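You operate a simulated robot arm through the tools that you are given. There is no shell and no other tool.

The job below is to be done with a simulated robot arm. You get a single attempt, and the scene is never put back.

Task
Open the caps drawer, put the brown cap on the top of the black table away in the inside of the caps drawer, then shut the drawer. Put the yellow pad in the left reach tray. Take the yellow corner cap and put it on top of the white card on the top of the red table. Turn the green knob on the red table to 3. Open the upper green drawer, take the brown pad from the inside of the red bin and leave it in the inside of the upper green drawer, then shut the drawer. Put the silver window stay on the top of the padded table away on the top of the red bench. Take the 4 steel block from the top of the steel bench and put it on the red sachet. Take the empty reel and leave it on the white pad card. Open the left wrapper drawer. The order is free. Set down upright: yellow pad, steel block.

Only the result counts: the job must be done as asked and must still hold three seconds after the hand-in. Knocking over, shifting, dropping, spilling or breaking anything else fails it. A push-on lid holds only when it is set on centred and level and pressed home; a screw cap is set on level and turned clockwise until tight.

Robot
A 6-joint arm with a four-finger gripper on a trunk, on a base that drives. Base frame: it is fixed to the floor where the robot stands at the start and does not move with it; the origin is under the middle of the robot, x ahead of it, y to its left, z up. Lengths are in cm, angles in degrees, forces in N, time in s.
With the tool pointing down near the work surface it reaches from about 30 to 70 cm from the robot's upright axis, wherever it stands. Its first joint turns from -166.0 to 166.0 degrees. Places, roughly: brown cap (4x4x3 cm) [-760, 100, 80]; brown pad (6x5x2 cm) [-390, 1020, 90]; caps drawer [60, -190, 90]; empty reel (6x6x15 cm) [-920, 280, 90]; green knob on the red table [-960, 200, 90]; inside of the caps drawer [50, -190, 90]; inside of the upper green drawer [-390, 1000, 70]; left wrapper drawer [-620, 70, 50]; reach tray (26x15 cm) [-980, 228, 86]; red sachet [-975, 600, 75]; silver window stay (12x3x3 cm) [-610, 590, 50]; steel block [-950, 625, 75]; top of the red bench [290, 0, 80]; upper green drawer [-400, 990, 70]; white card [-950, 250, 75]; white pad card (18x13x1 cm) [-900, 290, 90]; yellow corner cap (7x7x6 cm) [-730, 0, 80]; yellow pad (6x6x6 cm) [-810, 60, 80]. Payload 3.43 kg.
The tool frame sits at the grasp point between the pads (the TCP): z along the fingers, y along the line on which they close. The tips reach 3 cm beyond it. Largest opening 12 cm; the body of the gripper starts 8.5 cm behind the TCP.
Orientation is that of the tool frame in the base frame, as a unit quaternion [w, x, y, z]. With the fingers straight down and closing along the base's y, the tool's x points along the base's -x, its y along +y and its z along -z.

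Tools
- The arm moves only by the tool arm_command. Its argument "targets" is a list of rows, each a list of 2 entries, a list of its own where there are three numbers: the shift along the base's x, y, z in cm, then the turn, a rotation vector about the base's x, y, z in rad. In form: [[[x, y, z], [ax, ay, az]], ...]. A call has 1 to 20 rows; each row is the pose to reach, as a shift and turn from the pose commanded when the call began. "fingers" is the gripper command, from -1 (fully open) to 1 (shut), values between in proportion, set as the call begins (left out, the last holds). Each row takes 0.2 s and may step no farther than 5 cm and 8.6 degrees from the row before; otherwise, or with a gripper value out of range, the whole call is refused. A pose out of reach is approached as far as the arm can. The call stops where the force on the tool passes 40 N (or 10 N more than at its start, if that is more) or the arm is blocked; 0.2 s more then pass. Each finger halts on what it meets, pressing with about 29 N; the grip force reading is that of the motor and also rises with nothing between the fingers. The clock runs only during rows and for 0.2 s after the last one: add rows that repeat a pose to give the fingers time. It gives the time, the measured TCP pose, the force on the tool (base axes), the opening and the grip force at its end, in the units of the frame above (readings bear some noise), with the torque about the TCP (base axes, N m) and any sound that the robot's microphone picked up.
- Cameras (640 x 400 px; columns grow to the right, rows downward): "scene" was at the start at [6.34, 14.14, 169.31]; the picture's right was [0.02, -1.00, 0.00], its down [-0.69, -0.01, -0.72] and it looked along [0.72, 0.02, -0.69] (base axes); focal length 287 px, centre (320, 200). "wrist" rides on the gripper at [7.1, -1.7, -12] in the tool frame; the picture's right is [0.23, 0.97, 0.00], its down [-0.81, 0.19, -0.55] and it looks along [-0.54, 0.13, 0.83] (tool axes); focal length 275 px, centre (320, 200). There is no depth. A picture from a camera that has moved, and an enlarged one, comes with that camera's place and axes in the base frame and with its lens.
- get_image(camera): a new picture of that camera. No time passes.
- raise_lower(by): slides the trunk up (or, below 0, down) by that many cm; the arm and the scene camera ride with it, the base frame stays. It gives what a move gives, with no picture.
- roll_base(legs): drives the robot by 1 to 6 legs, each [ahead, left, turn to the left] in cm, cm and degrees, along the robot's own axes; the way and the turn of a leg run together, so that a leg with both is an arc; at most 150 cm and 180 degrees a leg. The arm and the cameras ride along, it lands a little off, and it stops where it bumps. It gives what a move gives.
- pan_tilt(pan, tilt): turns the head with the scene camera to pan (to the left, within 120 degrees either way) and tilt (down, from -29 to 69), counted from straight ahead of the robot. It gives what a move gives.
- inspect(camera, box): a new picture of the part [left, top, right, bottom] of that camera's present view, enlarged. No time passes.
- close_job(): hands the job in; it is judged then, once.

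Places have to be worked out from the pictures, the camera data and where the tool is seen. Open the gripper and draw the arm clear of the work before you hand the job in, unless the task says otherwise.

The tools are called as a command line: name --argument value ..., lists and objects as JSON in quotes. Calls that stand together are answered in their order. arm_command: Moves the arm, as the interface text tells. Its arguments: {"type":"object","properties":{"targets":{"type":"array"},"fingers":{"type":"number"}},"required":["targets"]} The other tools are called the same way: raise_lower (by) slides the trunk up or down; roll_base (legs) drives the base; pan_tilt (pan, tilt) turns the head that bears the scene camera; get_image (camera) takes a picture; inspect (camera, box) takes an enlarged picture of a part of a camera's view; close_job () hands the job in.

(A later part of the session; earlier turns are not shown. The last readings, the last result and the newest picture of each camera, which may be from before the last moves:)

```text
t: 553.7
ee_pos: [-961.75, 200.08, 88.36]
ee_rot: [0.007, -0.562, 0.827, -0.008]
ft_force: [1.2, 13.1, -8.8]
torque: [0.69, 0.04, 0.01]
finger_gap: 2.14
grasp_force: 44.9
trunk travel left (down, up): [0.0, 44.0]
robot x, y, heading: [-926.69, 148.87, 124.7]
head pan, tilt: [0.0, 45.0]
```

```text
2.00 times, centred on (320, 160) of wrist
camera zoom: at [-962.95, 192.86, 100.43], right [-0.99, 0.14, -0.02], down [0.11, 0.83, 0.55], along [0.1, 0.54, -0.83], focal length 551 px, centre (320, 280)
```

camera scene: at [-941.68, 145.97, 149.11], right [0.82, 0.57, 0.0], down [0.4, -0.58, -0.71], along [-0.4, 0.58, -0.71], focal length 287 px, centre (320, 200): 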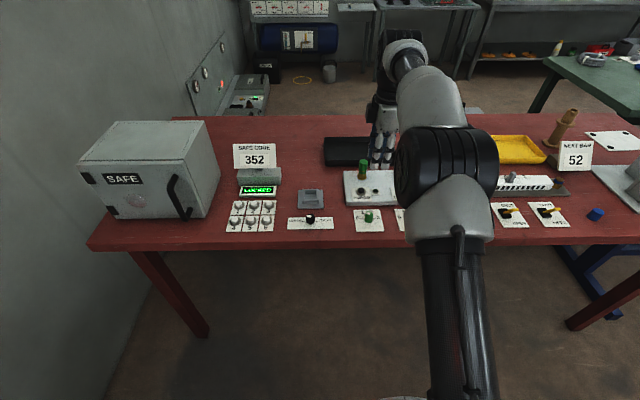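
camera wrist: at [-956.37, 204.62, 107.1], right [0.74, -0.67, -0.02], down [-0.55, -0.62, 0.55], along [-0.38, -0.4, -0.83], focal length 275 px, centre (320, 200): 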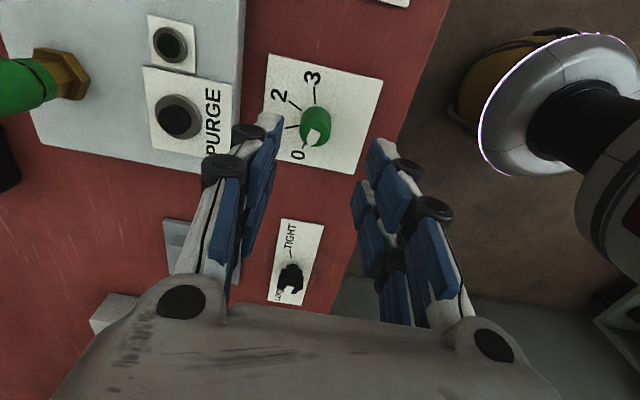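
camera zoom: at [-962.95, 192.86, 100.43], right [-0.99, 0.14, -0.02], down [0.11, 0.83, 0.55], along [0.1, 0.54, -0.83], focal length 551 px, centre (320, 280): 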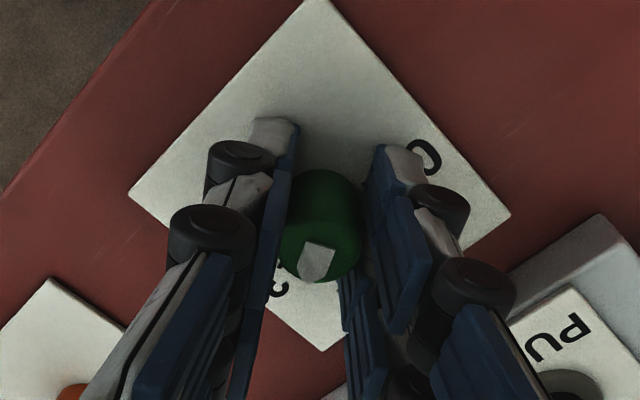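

The knob followed the hand. I open, lift a little and check the pointer.

arm_command --targets '[[[0, 0, 0], [0, 0, 0]], [[0, 0, 0], [0, 0, 0]], [[0, 0, 3], [0, 0, 0]], [[0, 0, 7], [0, 0, 0]], [[0, 0, 11], [0, 0, 0]], [[0, 0, 15], [0, 0, 0]]]' --fingers 0.167

inspect --camera "wrist" --box '[240, 40, 400, 160]'

inspect --camera "scene" --box '[330, 190, 410, 250]'

```text
t: 555.1
ee_pos: [-961.92, 200.23, 103.82]
ee_rot: [0.007, -0.563, 0.826, -0.007]
ft_force: [0.0, 0.3, -0.5]
torque: [0.0, 0.0, -0.01]
finger_gap: 5.0
grasp_force: 0.0
trunk travel left (down, up): [0.0, 44.0]
robot x, y, heading: [-926.8, 148.83, 124.3]
head pan, tilt: [0.0, 45.0]
```

```text
3.33 times, centred on (320, 100) of wrist
camera zoom: at [-963.24, 193.06, 115.84], right [-0.99, 0.14, -0.02], down [0.11, 0.83, 0.55], along [0.1, 0.54, -0.83], focal length 918 px, centre (320, 533)
```

zoom: 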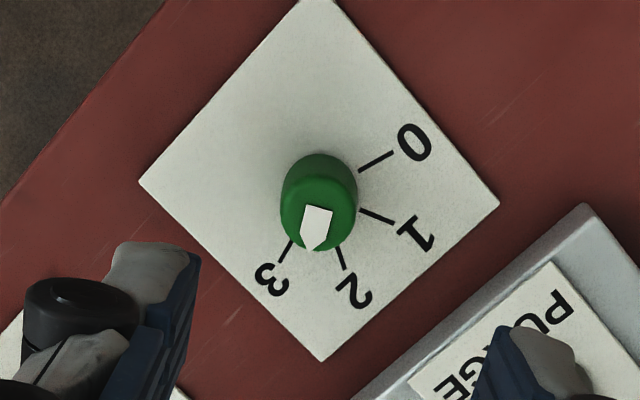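

```text
6.67 times, centred on (370, 220) of scene
camera zoom: at [-941.67, 145.96, 149.11], right [0.82, 0.57, 0.0], down [0.4, -0.58, -0.71], along [-0.4, 0.58, -0.71], focal length 1915 px, centre (-13, 67)
```

zoom: 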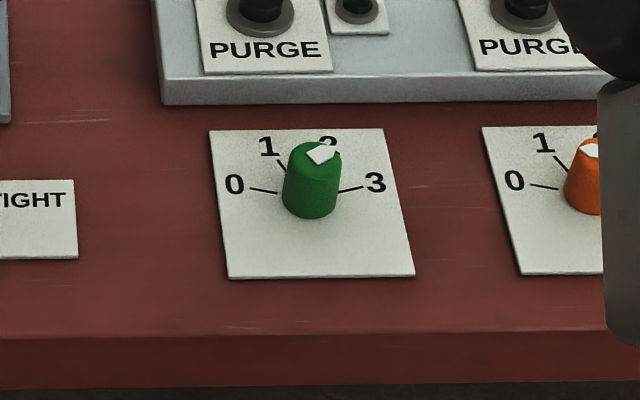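

The pointer is at ~69°, about 16° short of 3 (some slip). I re-grip and turn a further 17°.

arm_command --targets '[[[0.1, -0.4, -4], [0, 0, 0]], [[0.1, -0.4, -8], [0, 0, 0]], [[0.1, -0.4, -12], [0, 0, 0]], [[0.1, -0.4, -15.6], [0, 0, 0]], [[0.1, -0.4, -15.6], [0, 0, 0]]]'

arm_command --targets '[[[0, 0, 0], [0, 0, 0]], [[0, 0, 0], [0, 0, 0]], [[0, 0, 0], [0, 0, 0]], [[0, 0, 0], [0, 0, 0]], [[0, 0, 0], [0, 0, -0.1]], [[0, 0, 0], [0, 0, -0.2]], [[0, 0, 0], [0, 0, -0.3]], [[0, 0, 0], [0, 0, -0.3]]]' --fingers 1

arm_command --targets '[[[0, 0, 0], [0, 0, 0]], [[0, 0, 0], [0, 0, 0]], [[0, 0, 3], [0, 0, 0]], [[0, 0, 7], [0, 0, 0]], [[0, 0, 11], [0, 0, 0]], [[0, 0, 15], [0, 0, 0]]]' --fingers 0.167

inspect --camera "wrist" --box '[240, 40, 400, 160]'

```text
t: 556.3
ee_pos: [-961.92, 199.58, 88.36]
ee_rot: [0.007, -0.563, 0.827, -0.003]
ft_force: [-3.8, 0.7, 21.5]
torque: [0.18, 0.82, 0.05]
finger_gap: 5.13
grasp_force: 6.3
trunk travel left (down, up): [0.0, 44.0]
robot x, y, heading: [-926.6, 149.07, 124.5]
head pan, tilt: [0.0, 45.0]
```

```text
t: 558.1
ee_pos: [-961.85, 199.66, 88.22]
ee_rot: [0.005, -0.432, 0.902, -0.001]
ft_force: [-14.0, 9.6, 34.1]
torque: [0.57, 0.33, 0.32]
finger_gap: 2.31
grasp_force: 45.1
trunk travel left (down, up): [0.0, 44.0]
robot x, y, heading: [-926.67, 148.85, 124.6]
head pan, tilt: [0.0, 45.0]
```

```text
t: 559.5
ee_pos: [-961.42, 199.3, 102.79]
ee_rot: [0.006, -0.433, 0.901, -0.008]
ft_force: [0.1, -0.7, -0.5]
torque: [0.0, 0.04, -0.01]
finger_gap: 4.99
grasp_force: 0.1
trunk travel left (down, up): [0.0, 44.0]
robot x, y, heading: [-926.91, 149.08, 124.5]
head pan, tilt: [0.0, 45.0]
```

```text
3.33 times, centred on (320, 100) of wrist
camera zoom: at [-964.76, 192.88, 114.87], right [-0.9, 0.43, -0.02], down [0.35, 0.76, 0.55], along [0.25, 0.49, -0.83], focal length 918 px, centre (320, 533)
```

zoom: 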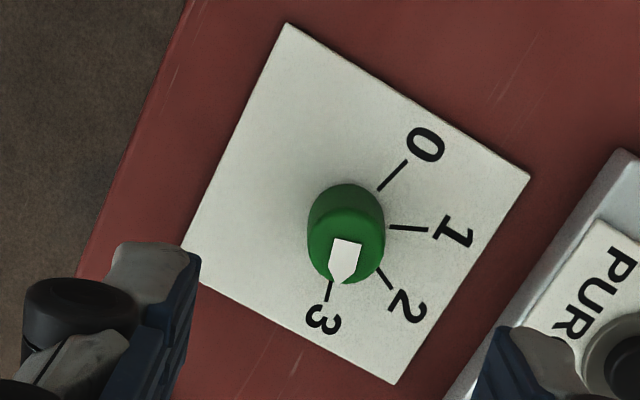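

The pointer is now within ~5° of 3. I grip once more and turn another 15° to seat it fully.

arm_command --targets '[[[-0.2, 0.4, -4], [0, 0, 0]], [[-0.3, 0.6, -8], [0, 0, 0]], [[-0.3, 0.6, -12], [0, 0, 0]], [[-0.3, 0.6, -14], [0, 0, 0]], [[-0.3, 0.6, -14], [0, 0, 0]]]'

arm_command --targets '[[[0, 0, 0], [0, 0, 0]], [[0, 0, 0], [0, 0, 0]], [[0, 0, 0], [0, 0, 0]], [[0, 0, 0], [0, 0, 0]], [[0, 0, 0], [0, 0, -0.09]], [[0, 0, 0], [0, 0, -0.18]], [[0, 0, 0], [0, 0, -0.27]], [[0, 0, 0], [0, 0, -0.27]]]' --fingers 1

arm_command --targets '[[[0, 0, 0], [0, 0, 0]], [[0, 0, 0], [0, 0, 0]], [[0, 0, 3], [0, 0, 0]], [[0, 0, 7], [0, 0, 0]], [[0, 0, 11], [0, 0, 0]], [[0, 0, 15], [0, 0, 0]]]' --fingers 0.167

inspect --camera "wrist" --box '[240, 40, 400, 160]'

```text
t: 560.7
ee_pos: [-962.18, 200.14, 88.63]
ee_rot: [0.006, -0.433, 0.901, -0.007]
ft_force: [-0.2, -0.8, -0.3]
torque: [-0.02, 0.03, 0.01]
finger_gap: 4.99
grasp_force: 0.2
trunk travel left (down, up): [0.0, 44.0]
robot x, y, heading: [-926.91, 149.0, 124.5]
head pan, tilt: [0.0, 45.0]
```

```text
t: 562.5
ee_pos: [-961.7, 200.02, 88.67]
ee_rot: [0.005, -0.307, 0.952, -0.011]
ft_force: [22.1, -6.0, -12.6]
torque: [0.16, -0.81, 0.37]
finger_gap: 2.13
grasp_force: 44.6
trunk travel left (down, up): [0.0, 44.0]
robot x, y, heading: [-926.93, 148.85, 124.5]
head pan, tilt: [0.0, 45.0]
```

```text
t: 563.9
ee_pos: [-961.81, 199.77, 103.71]
ee_rot: [0.005, -0.308, 0.951, -0.008]
ft_force: [-0.3, -0.6, -0.1]
torque: [0.03, 0.02, 0.05]
finger_gap: 5.01
grasp_force: 0.1
trunk travel left (down, up): [0.0, 44.0]
robot x, y, heading: [-926.89, 148.92, 124.3]
head pan, tilt: [0.0, 45.0]
```

```text
3.33 times, centred on (320, 100) of wrist
camera zoom: at [-966.79, 194.57, 115.74], right [-0.76, 0.65, -0.02], down [0.54, 0.64, 0.55], along [0.37, 0.41, -0.83], focal length 918 px, centre (320, 533)
```

zoom: 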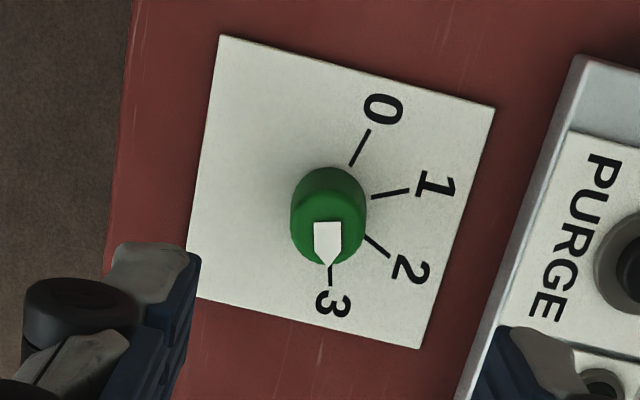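

The pointer is aligned with 3. I restore the hand's yaw, retract, and move right to the reel.

arm_command --targets '[[[1.2, -1.8, 2], [0, 0, 0.1405]], [[2.5, -3.6, 4], [0, 0, 0.281]], [[3.8, -5.4, 6], [0, 0, 0.4215]], [[5, -7.2, 8], [0, 0, 0.562]], [[6.3, -9, 8], [0, 0, 0.7025]], [[7.5, -10.8, 8], [0, 0, 0.843]], [[8.8, -12.6, 8], [0, 0, 0.9835]], [[10, -14.4, 8], [0, 0, 1.124]], [[10, -14.4, 8], [0, 0, 1.2645]], [[10, -14.4, 8], [0, 0, 1.405]], [[10, -14.4, 8], [0, 0, 1.545]]]' --fingers -1

roll_base --legs '[[0, -88, 0.6]]'

pan_tilt --pan 0 --tilt 35

get_image --camera "scene"

inspect --camera "scene" --box '[220, 120, 420, 270]'

```text
t: 566.3
ee_pos: [-951.83, 185.44, 111.8]
ee_rot: [-0.01, 0.885, -0.466, 0.002]
ft_force: [0.5, 0.1, -0.2]
torque: [-0.03, 0.0, 0.0]
finger_gap: 12.01
grasp_force: 0.1
trunk travel left (down, up): [0.0, 44.0]
robot x, y, heading: [-926.91, 148.65, 124.3]
head pan, tilt: [0.0, 45.0]
```

```text
t: 571.0
ee_pos: [-879.3, 235.94, 111.79]
ee_rot: [-0.01, 0.887, -0.462, 0.002]
ft_force: [0.0, 0.4, 0.4]
torque: [-0.02, 0.0, 0.03]
finger_gap: 12.01
grasp_force: 0.1
trunk travel left (down, up): [0.0, 44.0]
robot x, y, heading: [-854.5, 199.28, 125.1]
head pan, tilt: [0.0, 45.0]
```

```text
t: 571.7
ee_pos: [-879.39, 236.08, 111.73]
ee_rot: [-0.009, 0.886, -0.463, 0.002]
ft_force: [0.3, 0.5, -1.0]
torque: [-0.04, -0.01, 0.0]
finger_gap: 12.01
grasp_force: 0.0
trunk travel left (down, up): [0.0, 44.0]
robot x, y, heading: [-853.91, 199.52, 125.0]
head pan, tilt: [0.0, 35.0]
```

```text
taken
camera scene: at [-869.22, 197.0, 150.59], right [0.82, 0.57, 0.0], down [0.33, -0.47, -0.82], along [-0.47, 0.67, -0.57], focal length 287 px, centre (320, 200)
```

scene: 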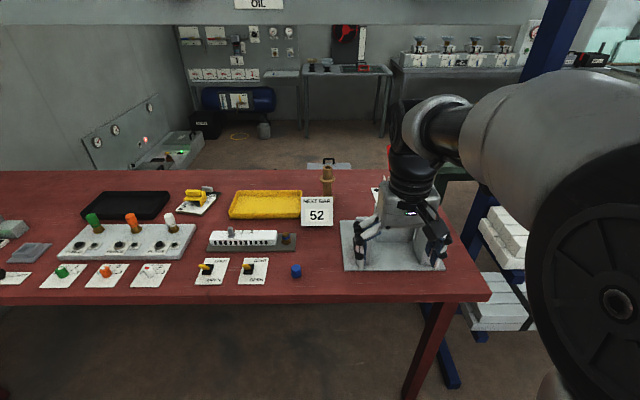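

```text
2.67 times, centred on (320, 195) of scene
camera zoom: at [-869.22, 197.0, 150.59], right [0.82, 0.57, 0.0], down [0.33, -0.47, -0.82], along [-0.47, 0.67, -0.57], focal length 766 px, centre (320, 213)
```

zoom: 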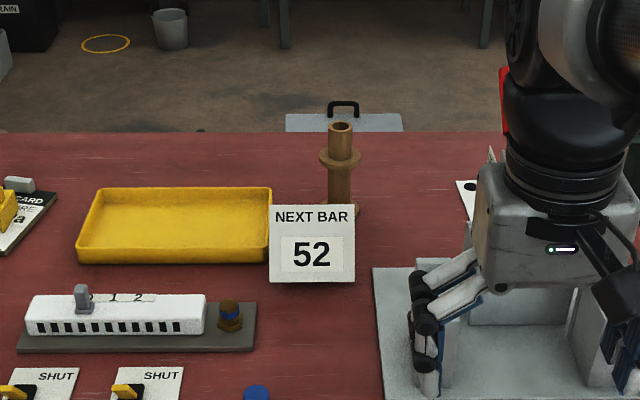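

The reel (15 cm tall, tube above its upper flange) stands at about (-921.5, 277); the pad card centre is near (-900, 293.7). I drive ahead 34 cm and 7 cm left.

roll_base --legs '[[0, 7, 0], [34, 0, 0]]'

pan_tilt --pan 0 --tilt 40

get_image --camera "scene"

get_image --camera "wrist"

```text
t: 574.5
ee_pos: [-905.02, 260.24, 111.62]
ee_rot: [-0.01, 0.887, -0.462, 0.003]
ft_force: [0.2, 1.1, 0.0]
torque: [-0.04, 0.0, 0.01]
finger_gap: 12.0
grasp_force: 0.0
trunk travel left (down, up): [0.0, 44.0]
robot x, y, heading: [-879.27, 224.05, 125.1]
head pan, tilt: [0.0, 35.0]
```

```text
t: 575.2
ee_pos: [-905.12, 260.26, 111.8]
ee_rot: [-0.01, 0.887, -0.462, 0.002]
ft_force: [0.1, -0.8, 0.3]
torque: [0.01, -0.02, -0.06]
finger_gap: 12.02
grasp_force: 0.0
trunk travel left (down, up): [0.0, 44.0]
robot x, y, heading: [-879.65, 223.5, 125.3]
head pan, tilt: [0.0, 40.0]
```

```text
taken
camera scene: at [-894.68, 221.11, 149.84], right [0.82, 0.58, 0.0], down [0.37, -0.53, -0.77], along [-0.44, 0.63, -0.64], focal length 287 px, centre (320, 200)
```

scene: 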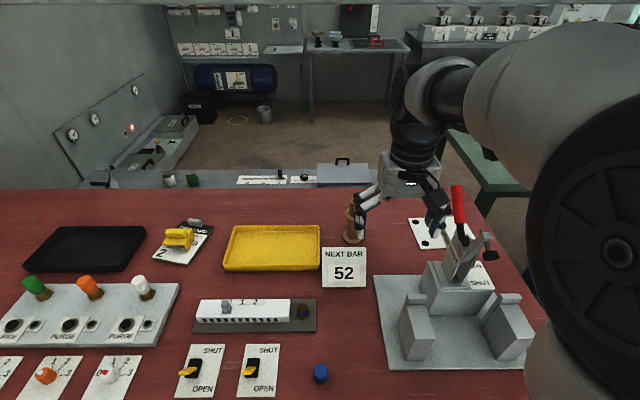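

```text
taken
camera wrist: at [-899.7, 255.3, 123.88], right [-0.67, -0.75, -0.02], down [-0.63, 0.55, 0.55], along [-0.4, 0.38, -0.83], focal length 275 px, centre (320, 200)
```

wrist: 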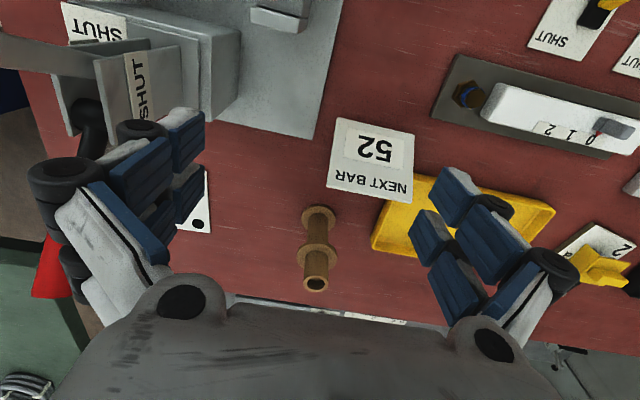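

The red lever's tip is at about z=117 close to my right finger, so I must go around it. I raise the trunk 8 cm, narrow the fingers to 7 cm, shift left 4 cm, and then go ahead over the reel.

arm_command --targets '[[[-1.6, -1.2, 1], [0, 0, 0]], [[-3.3, -2.3, 2], [0, 0, 0]], [[-3.3, -2.3, 2], [0, 0, 0]]]' --fingers -0.167

raise_lower --by 8

arm_command --targets '[[[-1.7, 2.4, -1.5], [0, 0, 0]], [[-3.3, 4.8, -3], [0, 0, 0]], [[-5, 7.1, -5], [0, 0, 0]], [[-6.7, 9.5, -7.5], [0, 0, 0]], [[-8.4, 11.9, -10], [0, 0, 0]], [[-10, 14.3, -12.5], [0, 0, 0]], [[-11.7, 16.7, -15], [0, 0, 0]], [[-13, 18.6, -17], [0, 0, 0]], [[-13, 18.6, -17], [0, 0, 0]]]'

get_image --camera "wrist"

get_image --camera "scene"

```text
t: 576.0
ee_pos: [-908.42, 258.12, 113.77]
ee_rot: [-0.01, 0.887, -0.461, 0.002]
ft_force: [-0.3, 0.0, 1.1]
torque: [-0.02, 0.06, 0.01]
finger_gap: 7.03
grasp_force: 0.0
trunk travel left (down, up): [0.0, 44.0]
robot x, y, heading: [-879.85, 223.93, 125.3]
head pan, tilt: [0.0, 40.0]
```

```text
t: 577.2
ee_pos: [-906.28, 255.71, 118.29]
ee_rot: [0.01, 0.886, -0.461, 0.054]
ft_force: [0.1, 0.7, 0.2]
torque: [0.0, -0.01, 0.01]
finger_gap: 7.0
grasp_force: 0.1
trunk travel left (down, up): [-8.0, 36.0]
robot x, y, heading: [-879.5, 224.03, 125.2]
head pan, tilt: [0.0, 40.0]
```

```text
t: 577.9
ee_pos: [-910.7, 261.64, 115.26]
ee_rot: [0.009, 0.886, -0.461, 0.049]
ft_force: [-0.4, 0.6, -11.4]
torque: [-0.18, -0.11, 0.0]
finger_gap: 6.99
grasp_force: 0.0
trunk travel left (down, up): [-8.0, 36.0]
robot x, y, heading: [-879.48, 223.75, 124.9]
head pan, tilt: [0.0, 40.0]
stopped in row 3: the force on the tool passed its limit at 75 N (the readings are from after the stop); the commanded pose is now the measured one
```

```text
taken
camera wrist: at [-906.16, 257.62, 128.08], right [-0.66, -0.75, -0.01], down [-0.66, 0.59, 0.47], along [-0.35, 0.31, -0.88], focal length 275 px, centre (320, 200)
```

wrist: 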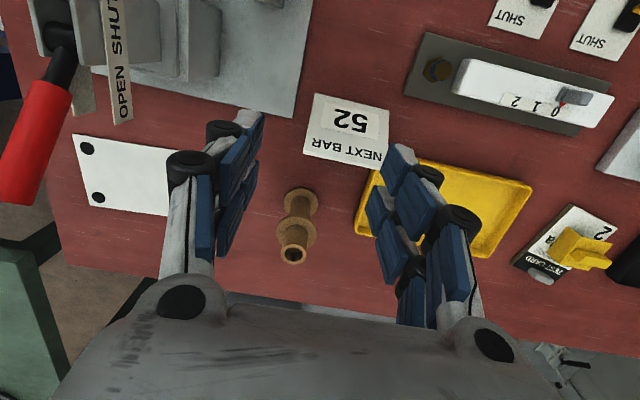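

```text
taken
camera scene: at [-895.23, 221.86, 157.85], right [0.82, 0.58, 0.0], down [0.38, -0.53, -0.76], along [-0.44, 0.62, -0.65], focal length 287 px, centre (320, 200)
```

scene: 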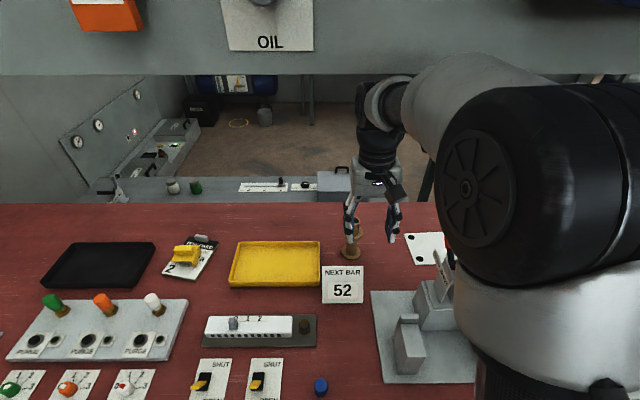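

Raising the trunk pressed the wrist against the panel's lower edge. I lower the trunk again to relieve it.

raise_lower --by -8

get_image --camera "wrist"

get_image --camera "scene"

```text
t: 579.0
ee_pos: [-910.13, 260.99, 108.03]
ee_rot: [0.006, 0.887, -0.461, 0.041]
ft_force: [0.0, 0.5, -0.2]
torque: [0.0, 0.01, 0.0]
finger_gap: 6.98
grasp_force: 0.0
trunk travel left (down, up): [0.0, 44.0]
robot x, y, heading: [-879.16, 223.52, 125.1]
head pan, tilt: [0.0, 40.0]
```

```text
taken
camera wrist: at [-905.53, 256.73, 120.65], right [-0.66, -0.75, -0.01], down [-0.66, 0.58, 0.48], along [-0.36, 0.33, -0.88], focal length 275 px, centre (320, 200)
```

wrist: 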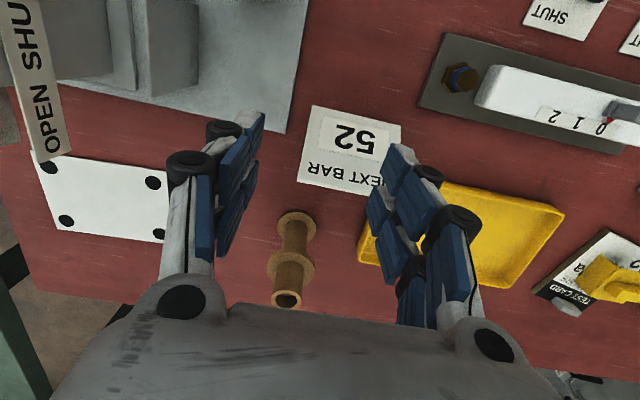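

```text
taken
camera scene: at [-894.46, 220.8, 149.85], right [0.82, 0.58, 0.0], down [0.37, -0.53, -0.77], along [-0.44, 0.63, -0.64], focal length 287 px, centre (320, 200)
```

scene: 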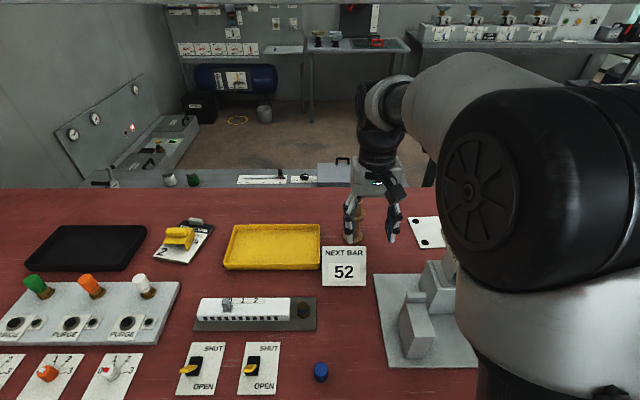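

Free again and nothing displaced. I level the tool (4.7°) and move on towards the reel at z≈105.

arm_command --targets '[[[0, 0, -1], [0.024, 0.034, 0]], [[0, 0, -2], [0.048, 0.067, 0]], [[-1.5, 2.1, -3], [0.048, 0.067, 0]], [[-3, 4.2, -3], [0.048, 0.067, 0]], [[-5, 7, -3], [0.048, 0.067, 0]], [[-7, 9.8, -3], [0.048, 0.067, 0]], [[-7, 9.8, -3], [0.048, 0.067, 0]]]'

get_image --camera "wrist"

get_image --camera "scene"

```text
t: 580.6
ee_pos: [-917.1, 270.88, 105.09]
ee_rot: [0.0, 0.888, -0.461, 0.0]
ft_force: [0.1, -0.2, 0.7]
torque: [-0.01, -0.02, 0.02]
finger_gap: 7.02
grasp_force: 0.0
trunk travel left (down, up): [0.0, 44.0]
robot x, y, heading: [-879.27, 223.51, 125.4]
head pan, tilt: [0.0, 40.0]
```

```text
taken
camera wrist: at [-911.64, 266.05, 117.2], right [-0.66, -0.75, 0.0], down [-0.62, 0.55, 0.55], along [-0.41, 0.37, -0.83], focal length 275 px, centre (320, 200)
```

wrist: 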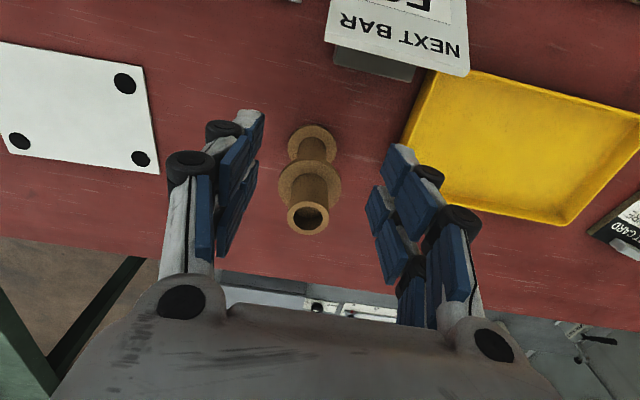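

```text
taken
camera scene: at [-894.47, 220.81, 149.84], right [0.82, 0.58, 0.0], down [0.37, -0.52, -0.77], along [-0.44, 0.63, -0.64], focal length 287 px, centre (320, 200)
```

scene: 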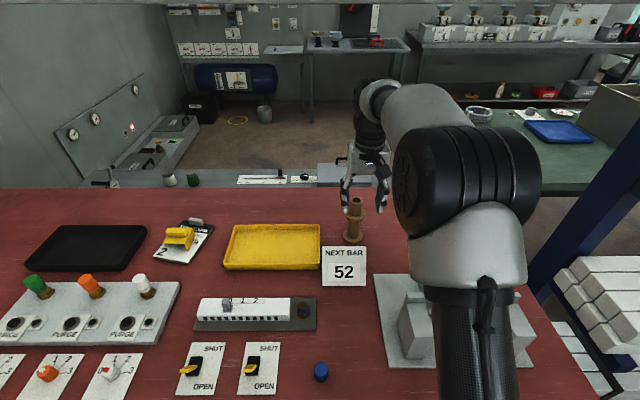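

The reel's top is about (-3.8, +4.5) from the TCP. I move over it.

arm_command --targets '[[[-1.9, 2.3, 0], [0, 0, 0]], [[-3.8, 4.6, 0], [0, 0, 0]], [[-3.8, 4.6, 0], [0, 0, 0]]]'

get_image --camera "wrist"

inspect --camera "scene" --box '[300, 130, 460, 270]'

```text
t: 581.4
ee_pos: [-920.99, 275.55, 105.09]
ee_rot: [0.0, 0.888, -0.461, 0.002]
ft_force: [0.2, -0.3, 0.5]
torque: [0.01, 0.0, -0.01]
finger_gap: 7.03
grasp_force: 0.2
trunk travel left (down, up): [0.0, 44.0]
robot x, y, heading: [-879.6, 223.28, 125.3]
head pan, tilt: [0.0, 40.0]
```

```text
taken
camera wrist: at [-915.48, 270.69, 117.1], right [-0.66, -0.75, 0.0], down [-0.62, 0.55, 0.55], along [-0.41, 0.37, -0.83], focal length 275 px, centre (320, 200)
```

wrist: 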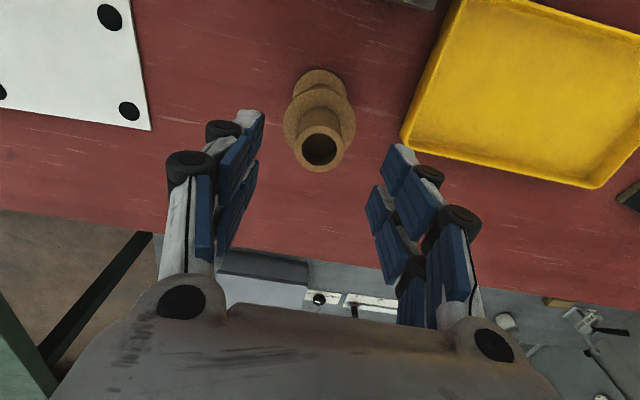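

```text
2.86 times, centred on (380, 200) of scene
camera zoom: at [-894.46, 220.8, 149.84], right [0.82, 0.58, 0.0], down [0.37, -0.52, -0.77], along [-0.44, 0.63, -0.64], focal length 821 px, centre (149, 200)
```

zoom: 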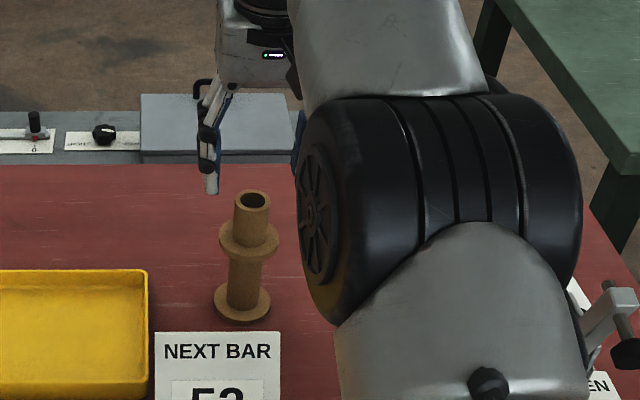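

The reel is directly below. I descend to z≈97 so that the fingertips stay just above the upper flange, and close.

arm_command --targets '[[[-0.2, 0.3, -2.5], [0, 0, 0]], [[-0.2, 0.3, -5], [0, 0, 0]], [[-0.2, 0.3, -7.5], [0, 0, 0]], [[-0.2, 0.3, -8], [0, 0, 0]]]'

get_image --camera "wrist"

inspect --camera "scene" --box '[300, 130, 460, 270]'

```text
t: 582.4
ee_pos: [-921.07, 275.85, 97.04]
ee_rot: [0.0, 0.888, -0.461, 0.0]
ft_force: [0.1, 0.6, 0.7]
torque: [0.0, 0.0, -0.01]
finger_gap: 6.99
grasp_force: 0.0
trunk travel left (down, up): [0.0, 44.0]
robot x, y, heading: [-879.15, 223.62, 125.5]
head pan, tilt: [0.0, 40.0]
```

```text
taken
camera wrist: at [-915.6, 270.98, 109.08], right [-0.66, -0.75, 0.0], down [-0.62, 0.55, 0.55], along [-0.41, 0.37, -0.83], focal length 275 px, centre (320, 200)
```

wrist: 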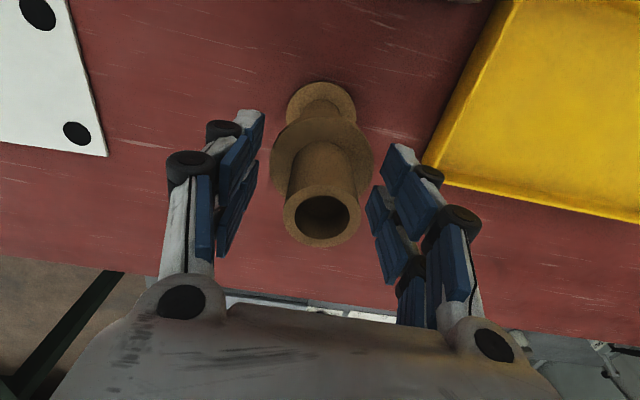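

```text
2.86 times, centred on (380, 200) of scene
camera zoom: at [-894.48, 220.82, 149.84], right [0.82, 0.58, 0.0], down [0.37, -0.53, -0.77], along [-0.44, 0.63, -0.64], focal length 821 px, centre (149, 200)
```

zoom: 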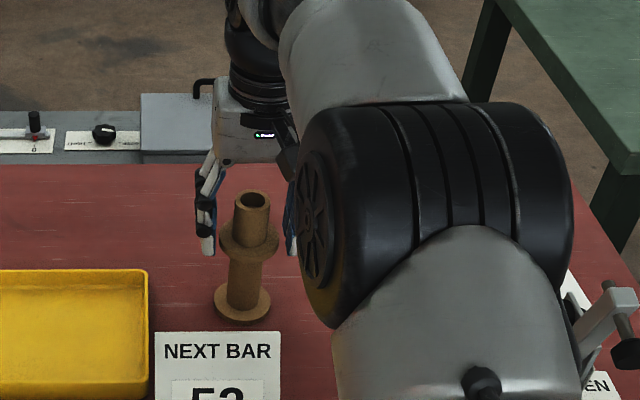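

Aligned with the tube. I close.

arm_command --targets '[[[0, 0, 0], [0, 0, 0]], [[0, 0, 0], [0, 0, 0]], [[0, 0, 0], [0, 0, 0]], [[0, 0, 0], [0, 0, 0]], [[0, 0, 0], [0, 0, 0]]]' --fingers 1

arm_command --targets '[[[0, 0, 1], [0, 0, 0]], [[0, 0, 2.5], [0, 0, 0]], [[0, 0, 4], [0, 0, 0]], [[0, 0, 4], [0, 0, 0]]]'

get_image --camera "wrist"

get_image --camera "scene"

```text
t: 583.6
ee_pos: [-921.06, 275.67, 96.98]
ee_rot: [0.001, 0.887, -0.461, 0.001]
ft_force: [0.8, 0.3, -0.5]
torque: [0.01, 0.02, -0.02]
finger_gap: 5.72
grasp_force: 28.7
trunk travel left (down, up): [0.0, 44.0]
robot x, y, heading: [-879.64, 223.58, 125.1]
head pan, tilt: [0.0, 40.0]
```

```text
t: 584.6
ee_pos: [-921.06, 275.77, 101.17]
ee_rot: [0.0, 0.887, -0.462, 0.001]
ft_force: [-0.2, 0.3, -0.7]
torque: [0.02, 0.01, -0.01]
finger_gap: 5.7
grasp_force: 28.5
trunk travel left (down, up): [0.0, 44.0]
robot x, y, heading: [-879.18, 223.4, 125.1]
head pan, tilt: [0.0, 40.0]
```

```text
taken
camera wrist: at [-915.51, 270.99, 113.26], right [-0.66, -0.75, 0.0], down [-0.62, 0.55, 0.55], along [-0.41, 0.37, -0.83], focal length 275 px, centre (320, 200)
```

wrist: 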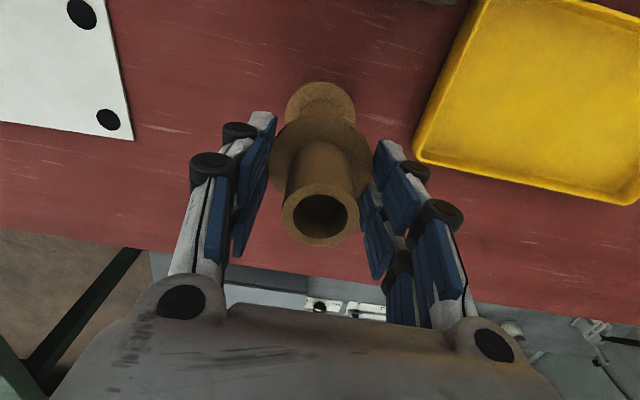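

```text
taken
camera scene: at [-894.48, 220.82, 149.83], right [0.82, 0.58, 0.0], down [0.37, -0.53, -0.77], along [-0.44, 0.63, -0.64], focal length 287 px, centre (320, 200)
```

scene: 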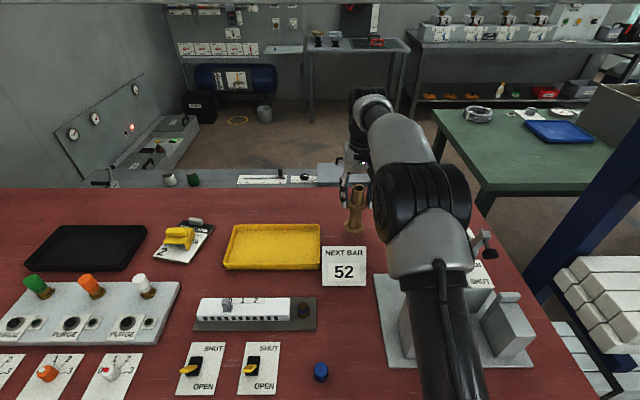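

The reel is lifted (held at its flange, gap 5.7). The pad card centre computes to (-899.6, 293.7). I look where the red lever is relative to my forearm before moving sideways.

pan_tilt --pan -35 --tilt 35

get_image --camera "scene"

```text
t: 585.6
ee_pos: [-921.01, 275.82, 101.24]
ee_rot: [0.0, 0.887, -0.461, 0.0]
ft_force: [1.2, 0.0, -0.4]
torque: [-0.03, -0.01, 0.0]
finger_gap: 5.7
grasp_force: 29.0
trunk travel left (down, up): [0.0, 44.0]
robot x, y, heading: [-879.37, 223.75, 125.4]
head pan, tilt: [-35.0, 35.0]
```

```text
taken
camera scene: at [-889.62, 222.68, 150.59], right [1.0, 0.0, 0.0], down [0.0, -0.57, -0.82], along [0.0, 0.82, -0.57], focal length 287 px, centre (320, 200)
```

scene: 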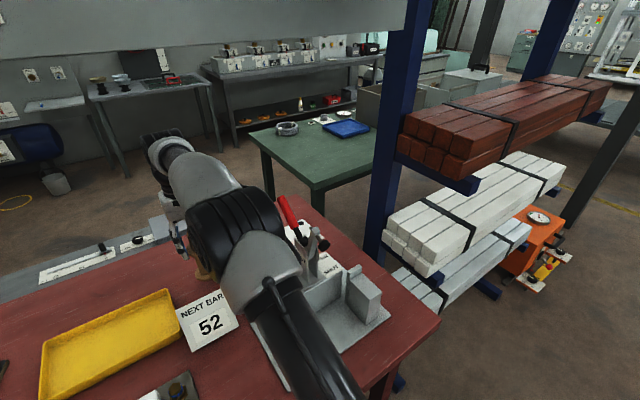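

The lever's tip (z≈117.5) lies to the right of the forearm; by my geometry the forearm passes about 7 cm above it if I carry the TCP at z≈105.5. I raise a little and move sideways in two halves.

arm_command --targets '[[[0, 0, 2], [0, 0, 0]], [[0, 0, 4.3], [0, 0, 0]], [[2.7, 2.2, 4.3], [0, 0, 0]], [[5.4, 4.5, 4.3], [0, 0, 0]], [[8, 6.7, 4.3], [0, 0, 0]], [[10.7, 9, 4.3], [0, 0, 0]]]'

get_image --camera "scene"

```text
t: 587.0
ee_pos: [-910.14, 284.37, 105.02]
ee_rot: [0.0, 0.888, -0.461, 0.0]
ft_force: [0.1, 0.1, -0.4]
torque: [0.04, 0.0, 0.0]
finger_gap: 5.72
grasp_force: 29.6
out of reach, approached as far as the arm can: row 6
trunk travel left (down, up): [0.0, 44.0]
robot x, y, heading: [-879.44, 223.66, 125.2]
head pan, tilt: [-35.0, 35.0]
```

```text
taken
camera scene: at [-889.55, 222.66, 150.59], right [1.0, 0.0, 0.0], down [0.0, -0.57, -0.82], along [0.0, 0.82, -0.57], focal length 287 px, centre (320, 200)
```

scene: 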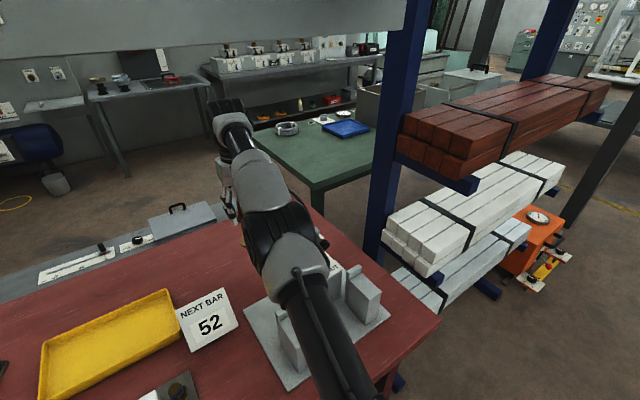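

The arm is near its reach limit here and almost straight, so the forearm may be too low over the lever. I go back left and check the lever.

arm_command --targets '[[[-2.7, -2.2, 0], [0, 0, 0]], [[-5.4, -4.5, 0], [0, 0, 0]], [[-8, -6.7, -1], [0, 0, 0]], [[-10.7, -9, -3], [0, 0, 0]]]'

get_image --camera "scene"

```text
t: 588.0
ee_pos: [-921.09, 275.29, 102.32]
ee_rot: [0.0, 0.887, -0.461, 0.001]
ft_force: [-0.6, 0.1, -1.1]
torque: [-0.02, 0.03, 0.0]
finger_gap: 5.73
grasp_force: 28.7
trunk travel left (down, up): [0.0, 44.0]
robot x, y, heading: [-879.47, 223.76, 125.0]
head pan, tilt: [-35.0, 35.0]
```

```text
taken
camera scene: at [-889.65, 222.66, 150.59], right [1.0, 0.0, 0.0], down [0.0, -0.57, -0.82], along [0.0, 0.82, -0.57], focal length 287 px, centre (320, 200)
```

scene: 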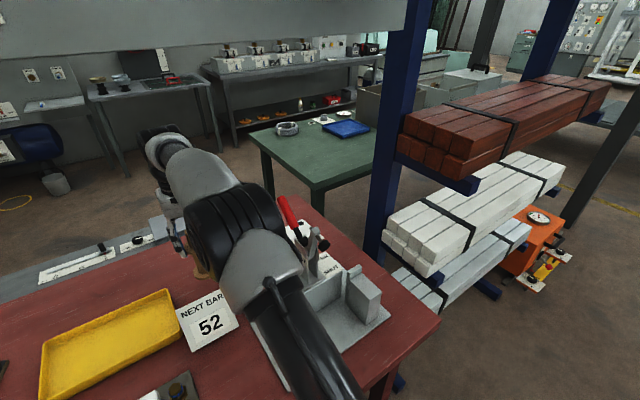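

The lever is untouched. The remedy is a higher shoulder: I raise the trunk in 5 cm steps while lowering the arm equally, so that the forearm slopes down over the lever yet stays under the panel.

arm_command --targets '[[[0, 0, -1.5], [0, 0, 0]], [[0, 0, -3], [0, 0, 0]]]'

raise_lower --by 5

arm_command --targets '[[[0, 0, -2.5], [0, 0, 0]], [[0, 0, -5], [0, 0, 0]]]'

raise_lower --by 5

arm_command --targets '[[[0, 0, -2.5], [0, 0, 0]], [[0, 0, -5], [0, 0, 0]]]'

raise_lower --by 5

arm_command --targets '[[[0, 0, -2.5], [0, 0, 0]], [[0, 0, -5], [0, 0, 0]]]'

raise_lower --by 5

get_image --camera "scene"

```text
t: 588.6
ee_pos: [-920.94, 275.27, 99.29]
ee_rot: [0.0, 0.887, -0.461, 0.0]
ft_force: [0.1, -0.7, -1.4]
torque: [-0.02, -0.02, -0.02]
finger_gap: 5.72
grasp_force: 29.2
trunk travel left (down, up): [0.0, 44.0]
robot x, y, heading: [-879.45, 223.61, 125.1]
head pan, tilt: [-35.0, 35.0]
```

```text
t: 589.6
ee_pos: [-920.8, 275.23, 104.26]
ee_rot: [0.0, 0.887, -0.461, 0.001]
ft_force: [0.5, -0.3, -1.0]
torque: [0.01, -0.01, 0.03]
finger_gap: 5.75
grasp_force: 29.0
trunk travel left (down, up): [-5.0, 39.0]
robot x, y, heading: [-879.83, 223.83, 125.1]
head pan, tilt: [-35.0, 35.0]
```

```text
t: 590.2
ee_pos: [-920.9, 275.34, 99.09]
ee_rot: [0.0, 0.887, -0.461, 0.002]
ft_force: [-1.2, -0.4, -0.7]
torque: [0.02, -0.03, 0.0]
finger_gap: 5.71
grasp_force: 29.4
trunk travel left (down, up): [-5.0, 39.0]
robot x, y, heading: [-879.63, 223.7, 125.2]
head pan, tilt: [-35.0, 35.0]
```

```text
t: 591.1
ee_pos: [-920.87, 275.18, 104.1]
ee_rot: [0.0, 0.887, -0.462, 0.001]
ft_force: [-0.2, 0.8, -1.2]
torque: [0.02, -0.02, -0.01]
finger_gap: 5.74
grasp_force: 29.1
trunk travel left (down, up): [-10.0, 34.0]
robot x, y, heading: [-879.62, 223.83, 125.0]
head pan, tilt: [-35.0, 35.0]
```

```text
t: 591.7
ee_pos: [-921.04, 275.22, 99.46]
ee_rot: [0.0, 0.888, -0.461, 0.0]
ft_force: [0.6, 0.1, -1.0]
torque: [0.02, -0.01, 0.01]
finger_gap: 5.71
grasp_force: 28.9
trunk travel left (down, up): [-10.0, 34.0]
robot x, y, heading: [-879.35, 223.74, 125.0]
head pan, tilt: [-35.0, 35.0]
```

```text
t: 592.6
ee_pos: [-921.0, 275.07, 104.51]
ee_rot: [0.001, 0.888, -0.461, 0.001]
ft_force: [0.4, 0.5, -0.4]
torque: [0.0, -0.01, -0.04]
finger_gap: 5.75
grasp_force: 28.9
trunk travel left (down, up): [-15.0, 29.0]
robot x, y, heading: [-879.29, 223.89, 125.3]
head pan, tilt: [-35.0, 35.0]
```

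```text
t: 593.2
ee_pos: [-921.21, 275.21, 99.63]
ee_rot: [0.0, 0.887, -0.461, 0.0]
ft_force: [0.5, 0.2, -0.8]
torque: [0.02, -0.01, 0.02]
finger_gap: 5.73
grasp_force: 28.8
trunk travel left (down, up): [-15.0, 29.0]
robot x, y, heading: [-879.11, 223.64, 125.3]
head pan, tilt: [-35.0, 35.0]
```

```text
t: 594.1
ee_pos: [-921.22, 275.1, 104.62]
ee_rot: [0.0, 0.888, -0.461, 0.001]
ft_force: [-0.5, 0.6, -1.1]
torque: [0.01, 0.02, -0.03]
finger_gap: 5.7
grasp_force: 29.5
trunk travel left (down, up): [-20.0, 24.0]
robot x, y, heading: [-879.56, 223.44, 125.3]
head pan, tilt: [-35.0, 35.0]
```

```text
taken
camera scene: at [-889.63, 222.7, 170.58], right [1.0, 0.0, 0.0], down [0.0, -0.57, -0.82], along [0.0, 0.82, -0.57], focal length 287 px, centre (320, 200)
```

scene: 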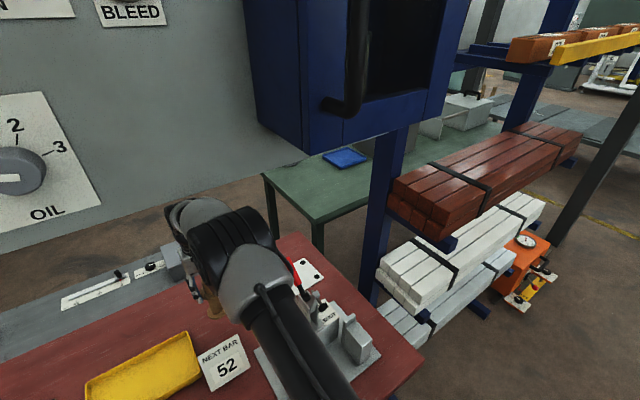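

Trunk is up with no contact; the blue box to the right has its bottom at ~z 155, above my elbow. I lower to z≈101.5 and move sideways by half.

arm_command --targets '[[[0, 0, -1.5], [0, 0, 0]], [[0, 0, -3], [0, 0, 0]], [[2.7, 2.3, -3], [0, 0, 0]], [[5.4, 4.6, -3], [0, 0, 0]], [[8.1, 6.9, -3], [0, 0, 0]], [[10.8, 9.2, -3], [0, 0, 0]]]'

get_image --camera "scene"

get_image --camera "wrist"

```text
t: 595.5
ee_pos: [-910.63, 284.45, 101.69]
ee_rot: [0.0, 0.888, -0.461, 0.001]
ft_force: [0.1, 1.1, -0.7]
torque: [-0.02, 0.04, 0.02]
finger_gap: 5.69
grasp_force: 28.9
trunk travel left (down, up): [-20.0, 24.0]
robot x, y, heading: [-879.46, 223.6, 125.2]
head pan, tilt: [-35.0, 35.0]
```

```text
taken
camera scene: at [-889.54, 222.75, 170.59], right [1.0, 0.0, 0.0], down [0.0, -0.57, -0.82], along [0.0, 0.82, -0.57], focal length 287 px, centre (320, 200)
```

scene: 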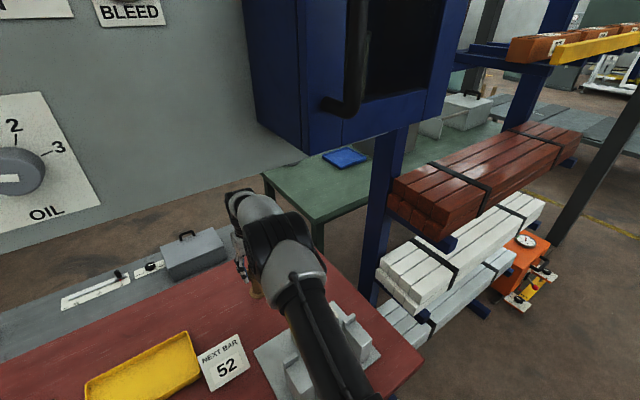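

```text
taken
camera wrist: at [-905.15, 279.62, 113.84], right [-0.66, -0.75, 0.0], down [-0.62, 0.55, 0.55], along [-0.41, 0.37, -0.83], focal length 275 px, centre (320, 200)
```

wrist: 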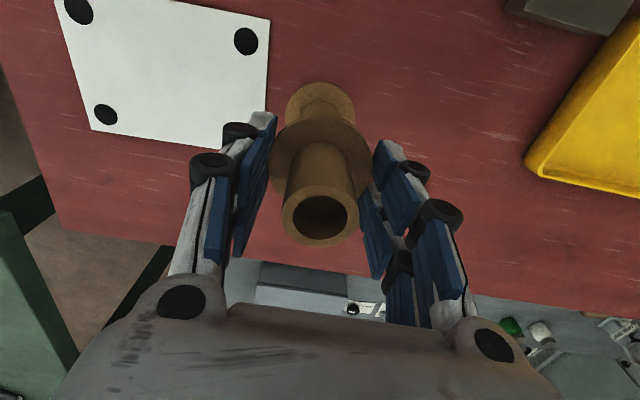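

No contact, pose exact. I complete the sideways move to above the card.

arm_command --targets '[[[2.8, 2.3, 0], [0, 0, 0]], [[5.5, 4.6, 0], [0, 0, 0]], [[8.3, 6.9, 0], [0, 0, 0]], [[11, 9.2, 0], [0, 0, 0]], [[11, 9.2, 0], [0, 0, 0]]]'

get_image --camera "wrist"

get_image --camera "scene"

```text
t: 596.7
ee_pos: [-898.85, 292.06, 101.67]
ee_rot: [0.0, 0.887, -0.461, 0.0]
ft_force: [1.1, 0.1, -1.4]
torque: [0.01, 0.05, 0.01]
finger_gap: 5.67
grasp_force: 29.2
out of reach, approached as far as the arm can: row 3, 4, 5
trunk travel left (down, up): [-20.0, 24.0]
robot x, y, heading: [-879.63, 223.76, 125.3]
head pan, tilt: [-35.0, 35.0]
```

```text
taken
camera wrist: at [-893.39, 287.31, 113.77], right [-0.66, -0.75, 0.0], down [-0.62, 0.55, 0.55], along [-0.41, 0.37, -0.83], focal length 275 px, centre (320, 200)
```

wrist: 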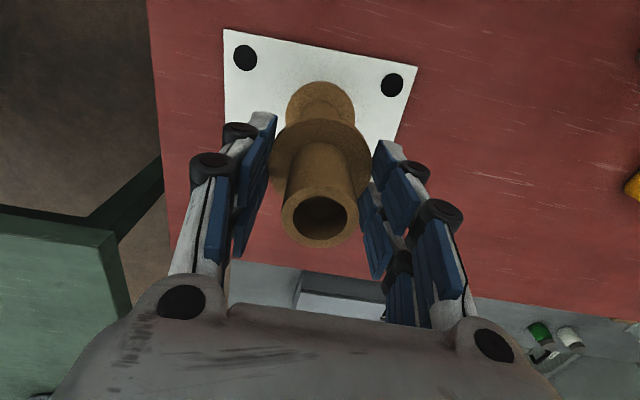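

```text
taken
camera scene: at [-889.49, 222.76, 170.59], right [1.0, 0.0, 0.0], down [0.0, -0.57, -0.82], along [0.0, 0.82, -0.57], focal length 287 px, centre (320, 200)
```

scene: 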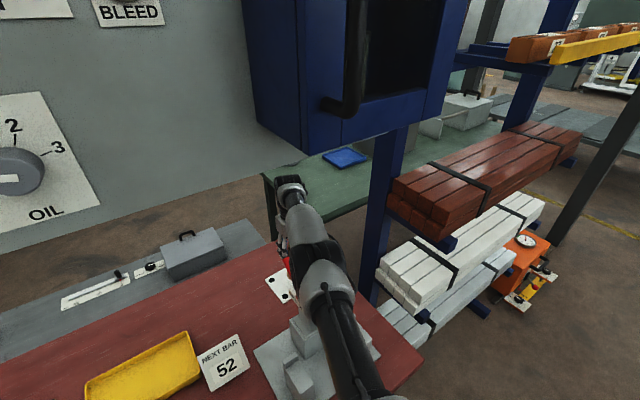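

The reel is over the card's middle (within ~1.7 cm). I lower it gently.

arm_command --targets '[[[-0.2, 0.4, -1.5], [0, 0, 0]], [[-0.4, 0.8, -2.8], [0, 0, 0]]]'

arm_command --targets '[[[0, 0, -0.4], [0, 0, 0]], [[0, 0, -0.8], [0, 0, 0]]]'

```text
t: 597.3
ee_pos: [-899.31, 291.87, 98.75]
ee_rot: [-0.001, 0.888, -0.461, 0.0]
ft_force: [0.2, -0.3, -1.2]
torque: [-0.03, -0.02, 0.04]
finger_gap: 5.7
grasp_force: 28.3
out of reach, approached as far as the arm can: row 1, 2
trunk travel left (down, up): [-20.0, 24.0]
robot x, y, heading: [-879.47, 223.47, 125.2]
head pan, tilt: [-35.0, 35.0]
```

```text
t: 597.9
ee_pos: [-899.16, 291.71, 97.95]
ee_rot: [0.0, 0.887, -0.462, 0.001]
ft_force: [-0.2, 0.0, -0.9]
torque: [0.02, -0.02, -0.02]
finger_gap: 5.69
grasp_force: 29.5
trunk travel left (down, up): [-20.0, 24.0]
robot x, y, heading: [-879.26, 223.59, 125.4]
head pan, tilt: [-35.0, 35.0]
```

No contact yet at 97.95; I go on in small steps.

arm_command --targets '[[[0, 0, -0.3], [0, 0, 0]], [[0, 0, -0.6], [0, 0, 0]]]'

arm_command --targets '[[[0, 0, -0.2], [0, 0, 0]], [[0, 0, -0.4], [0, 0, 0]]]'

inspect --camera "wrist" --box '[200, 40, 440, 260]'

```text
t: 598.5
ee_pos: [-899.13, 291.69, 97.48]
ee_rot: [0.0, 0.887, -0.461, -0.001]
ft_force: [0.4, -0.4, -0.3]
torque: [-0.01, 0.03, 0.0]
finger_gap: 5.69
grasp_force: 28.8
trunk travel left (down, up): [-20.0, 24.0]
robot x, y, heading: [-879.41, 223.34, 125.2]
head pan, tilt: [-35.0, 35.0]
```

```text
t: 599.1
ee_pos: [-899.11, 291.77, 97.38]
ee_rot: [-0.003, 0.887, -0.461, -0.001]
ft_force: [0.6, -3.1, 10.3]
torque: [-0.46, -0.13, 0.05]
finger_gap: 5.68
grasp_force: 29.1
trunk travel left (down, up): [-20.0, 24.0]
robot x, y, heading: [-879.45, 223.46, 125.2]
head pan, tilt: [-35.0, 35.0]
```

```text
1.82 times, centred on (320, 150) of wrist
camera zoom: at [-893.58, 286.86, 109.45], right [-0.66, -0.75, 0.0], down [-0.62, 0.55, 0.56], along [-0.41, 0.37, -0.83], focal length 500 px, centre (320, 291)
```

zoom: 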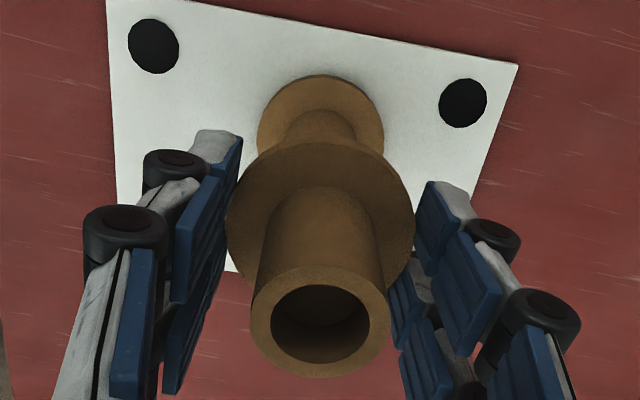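

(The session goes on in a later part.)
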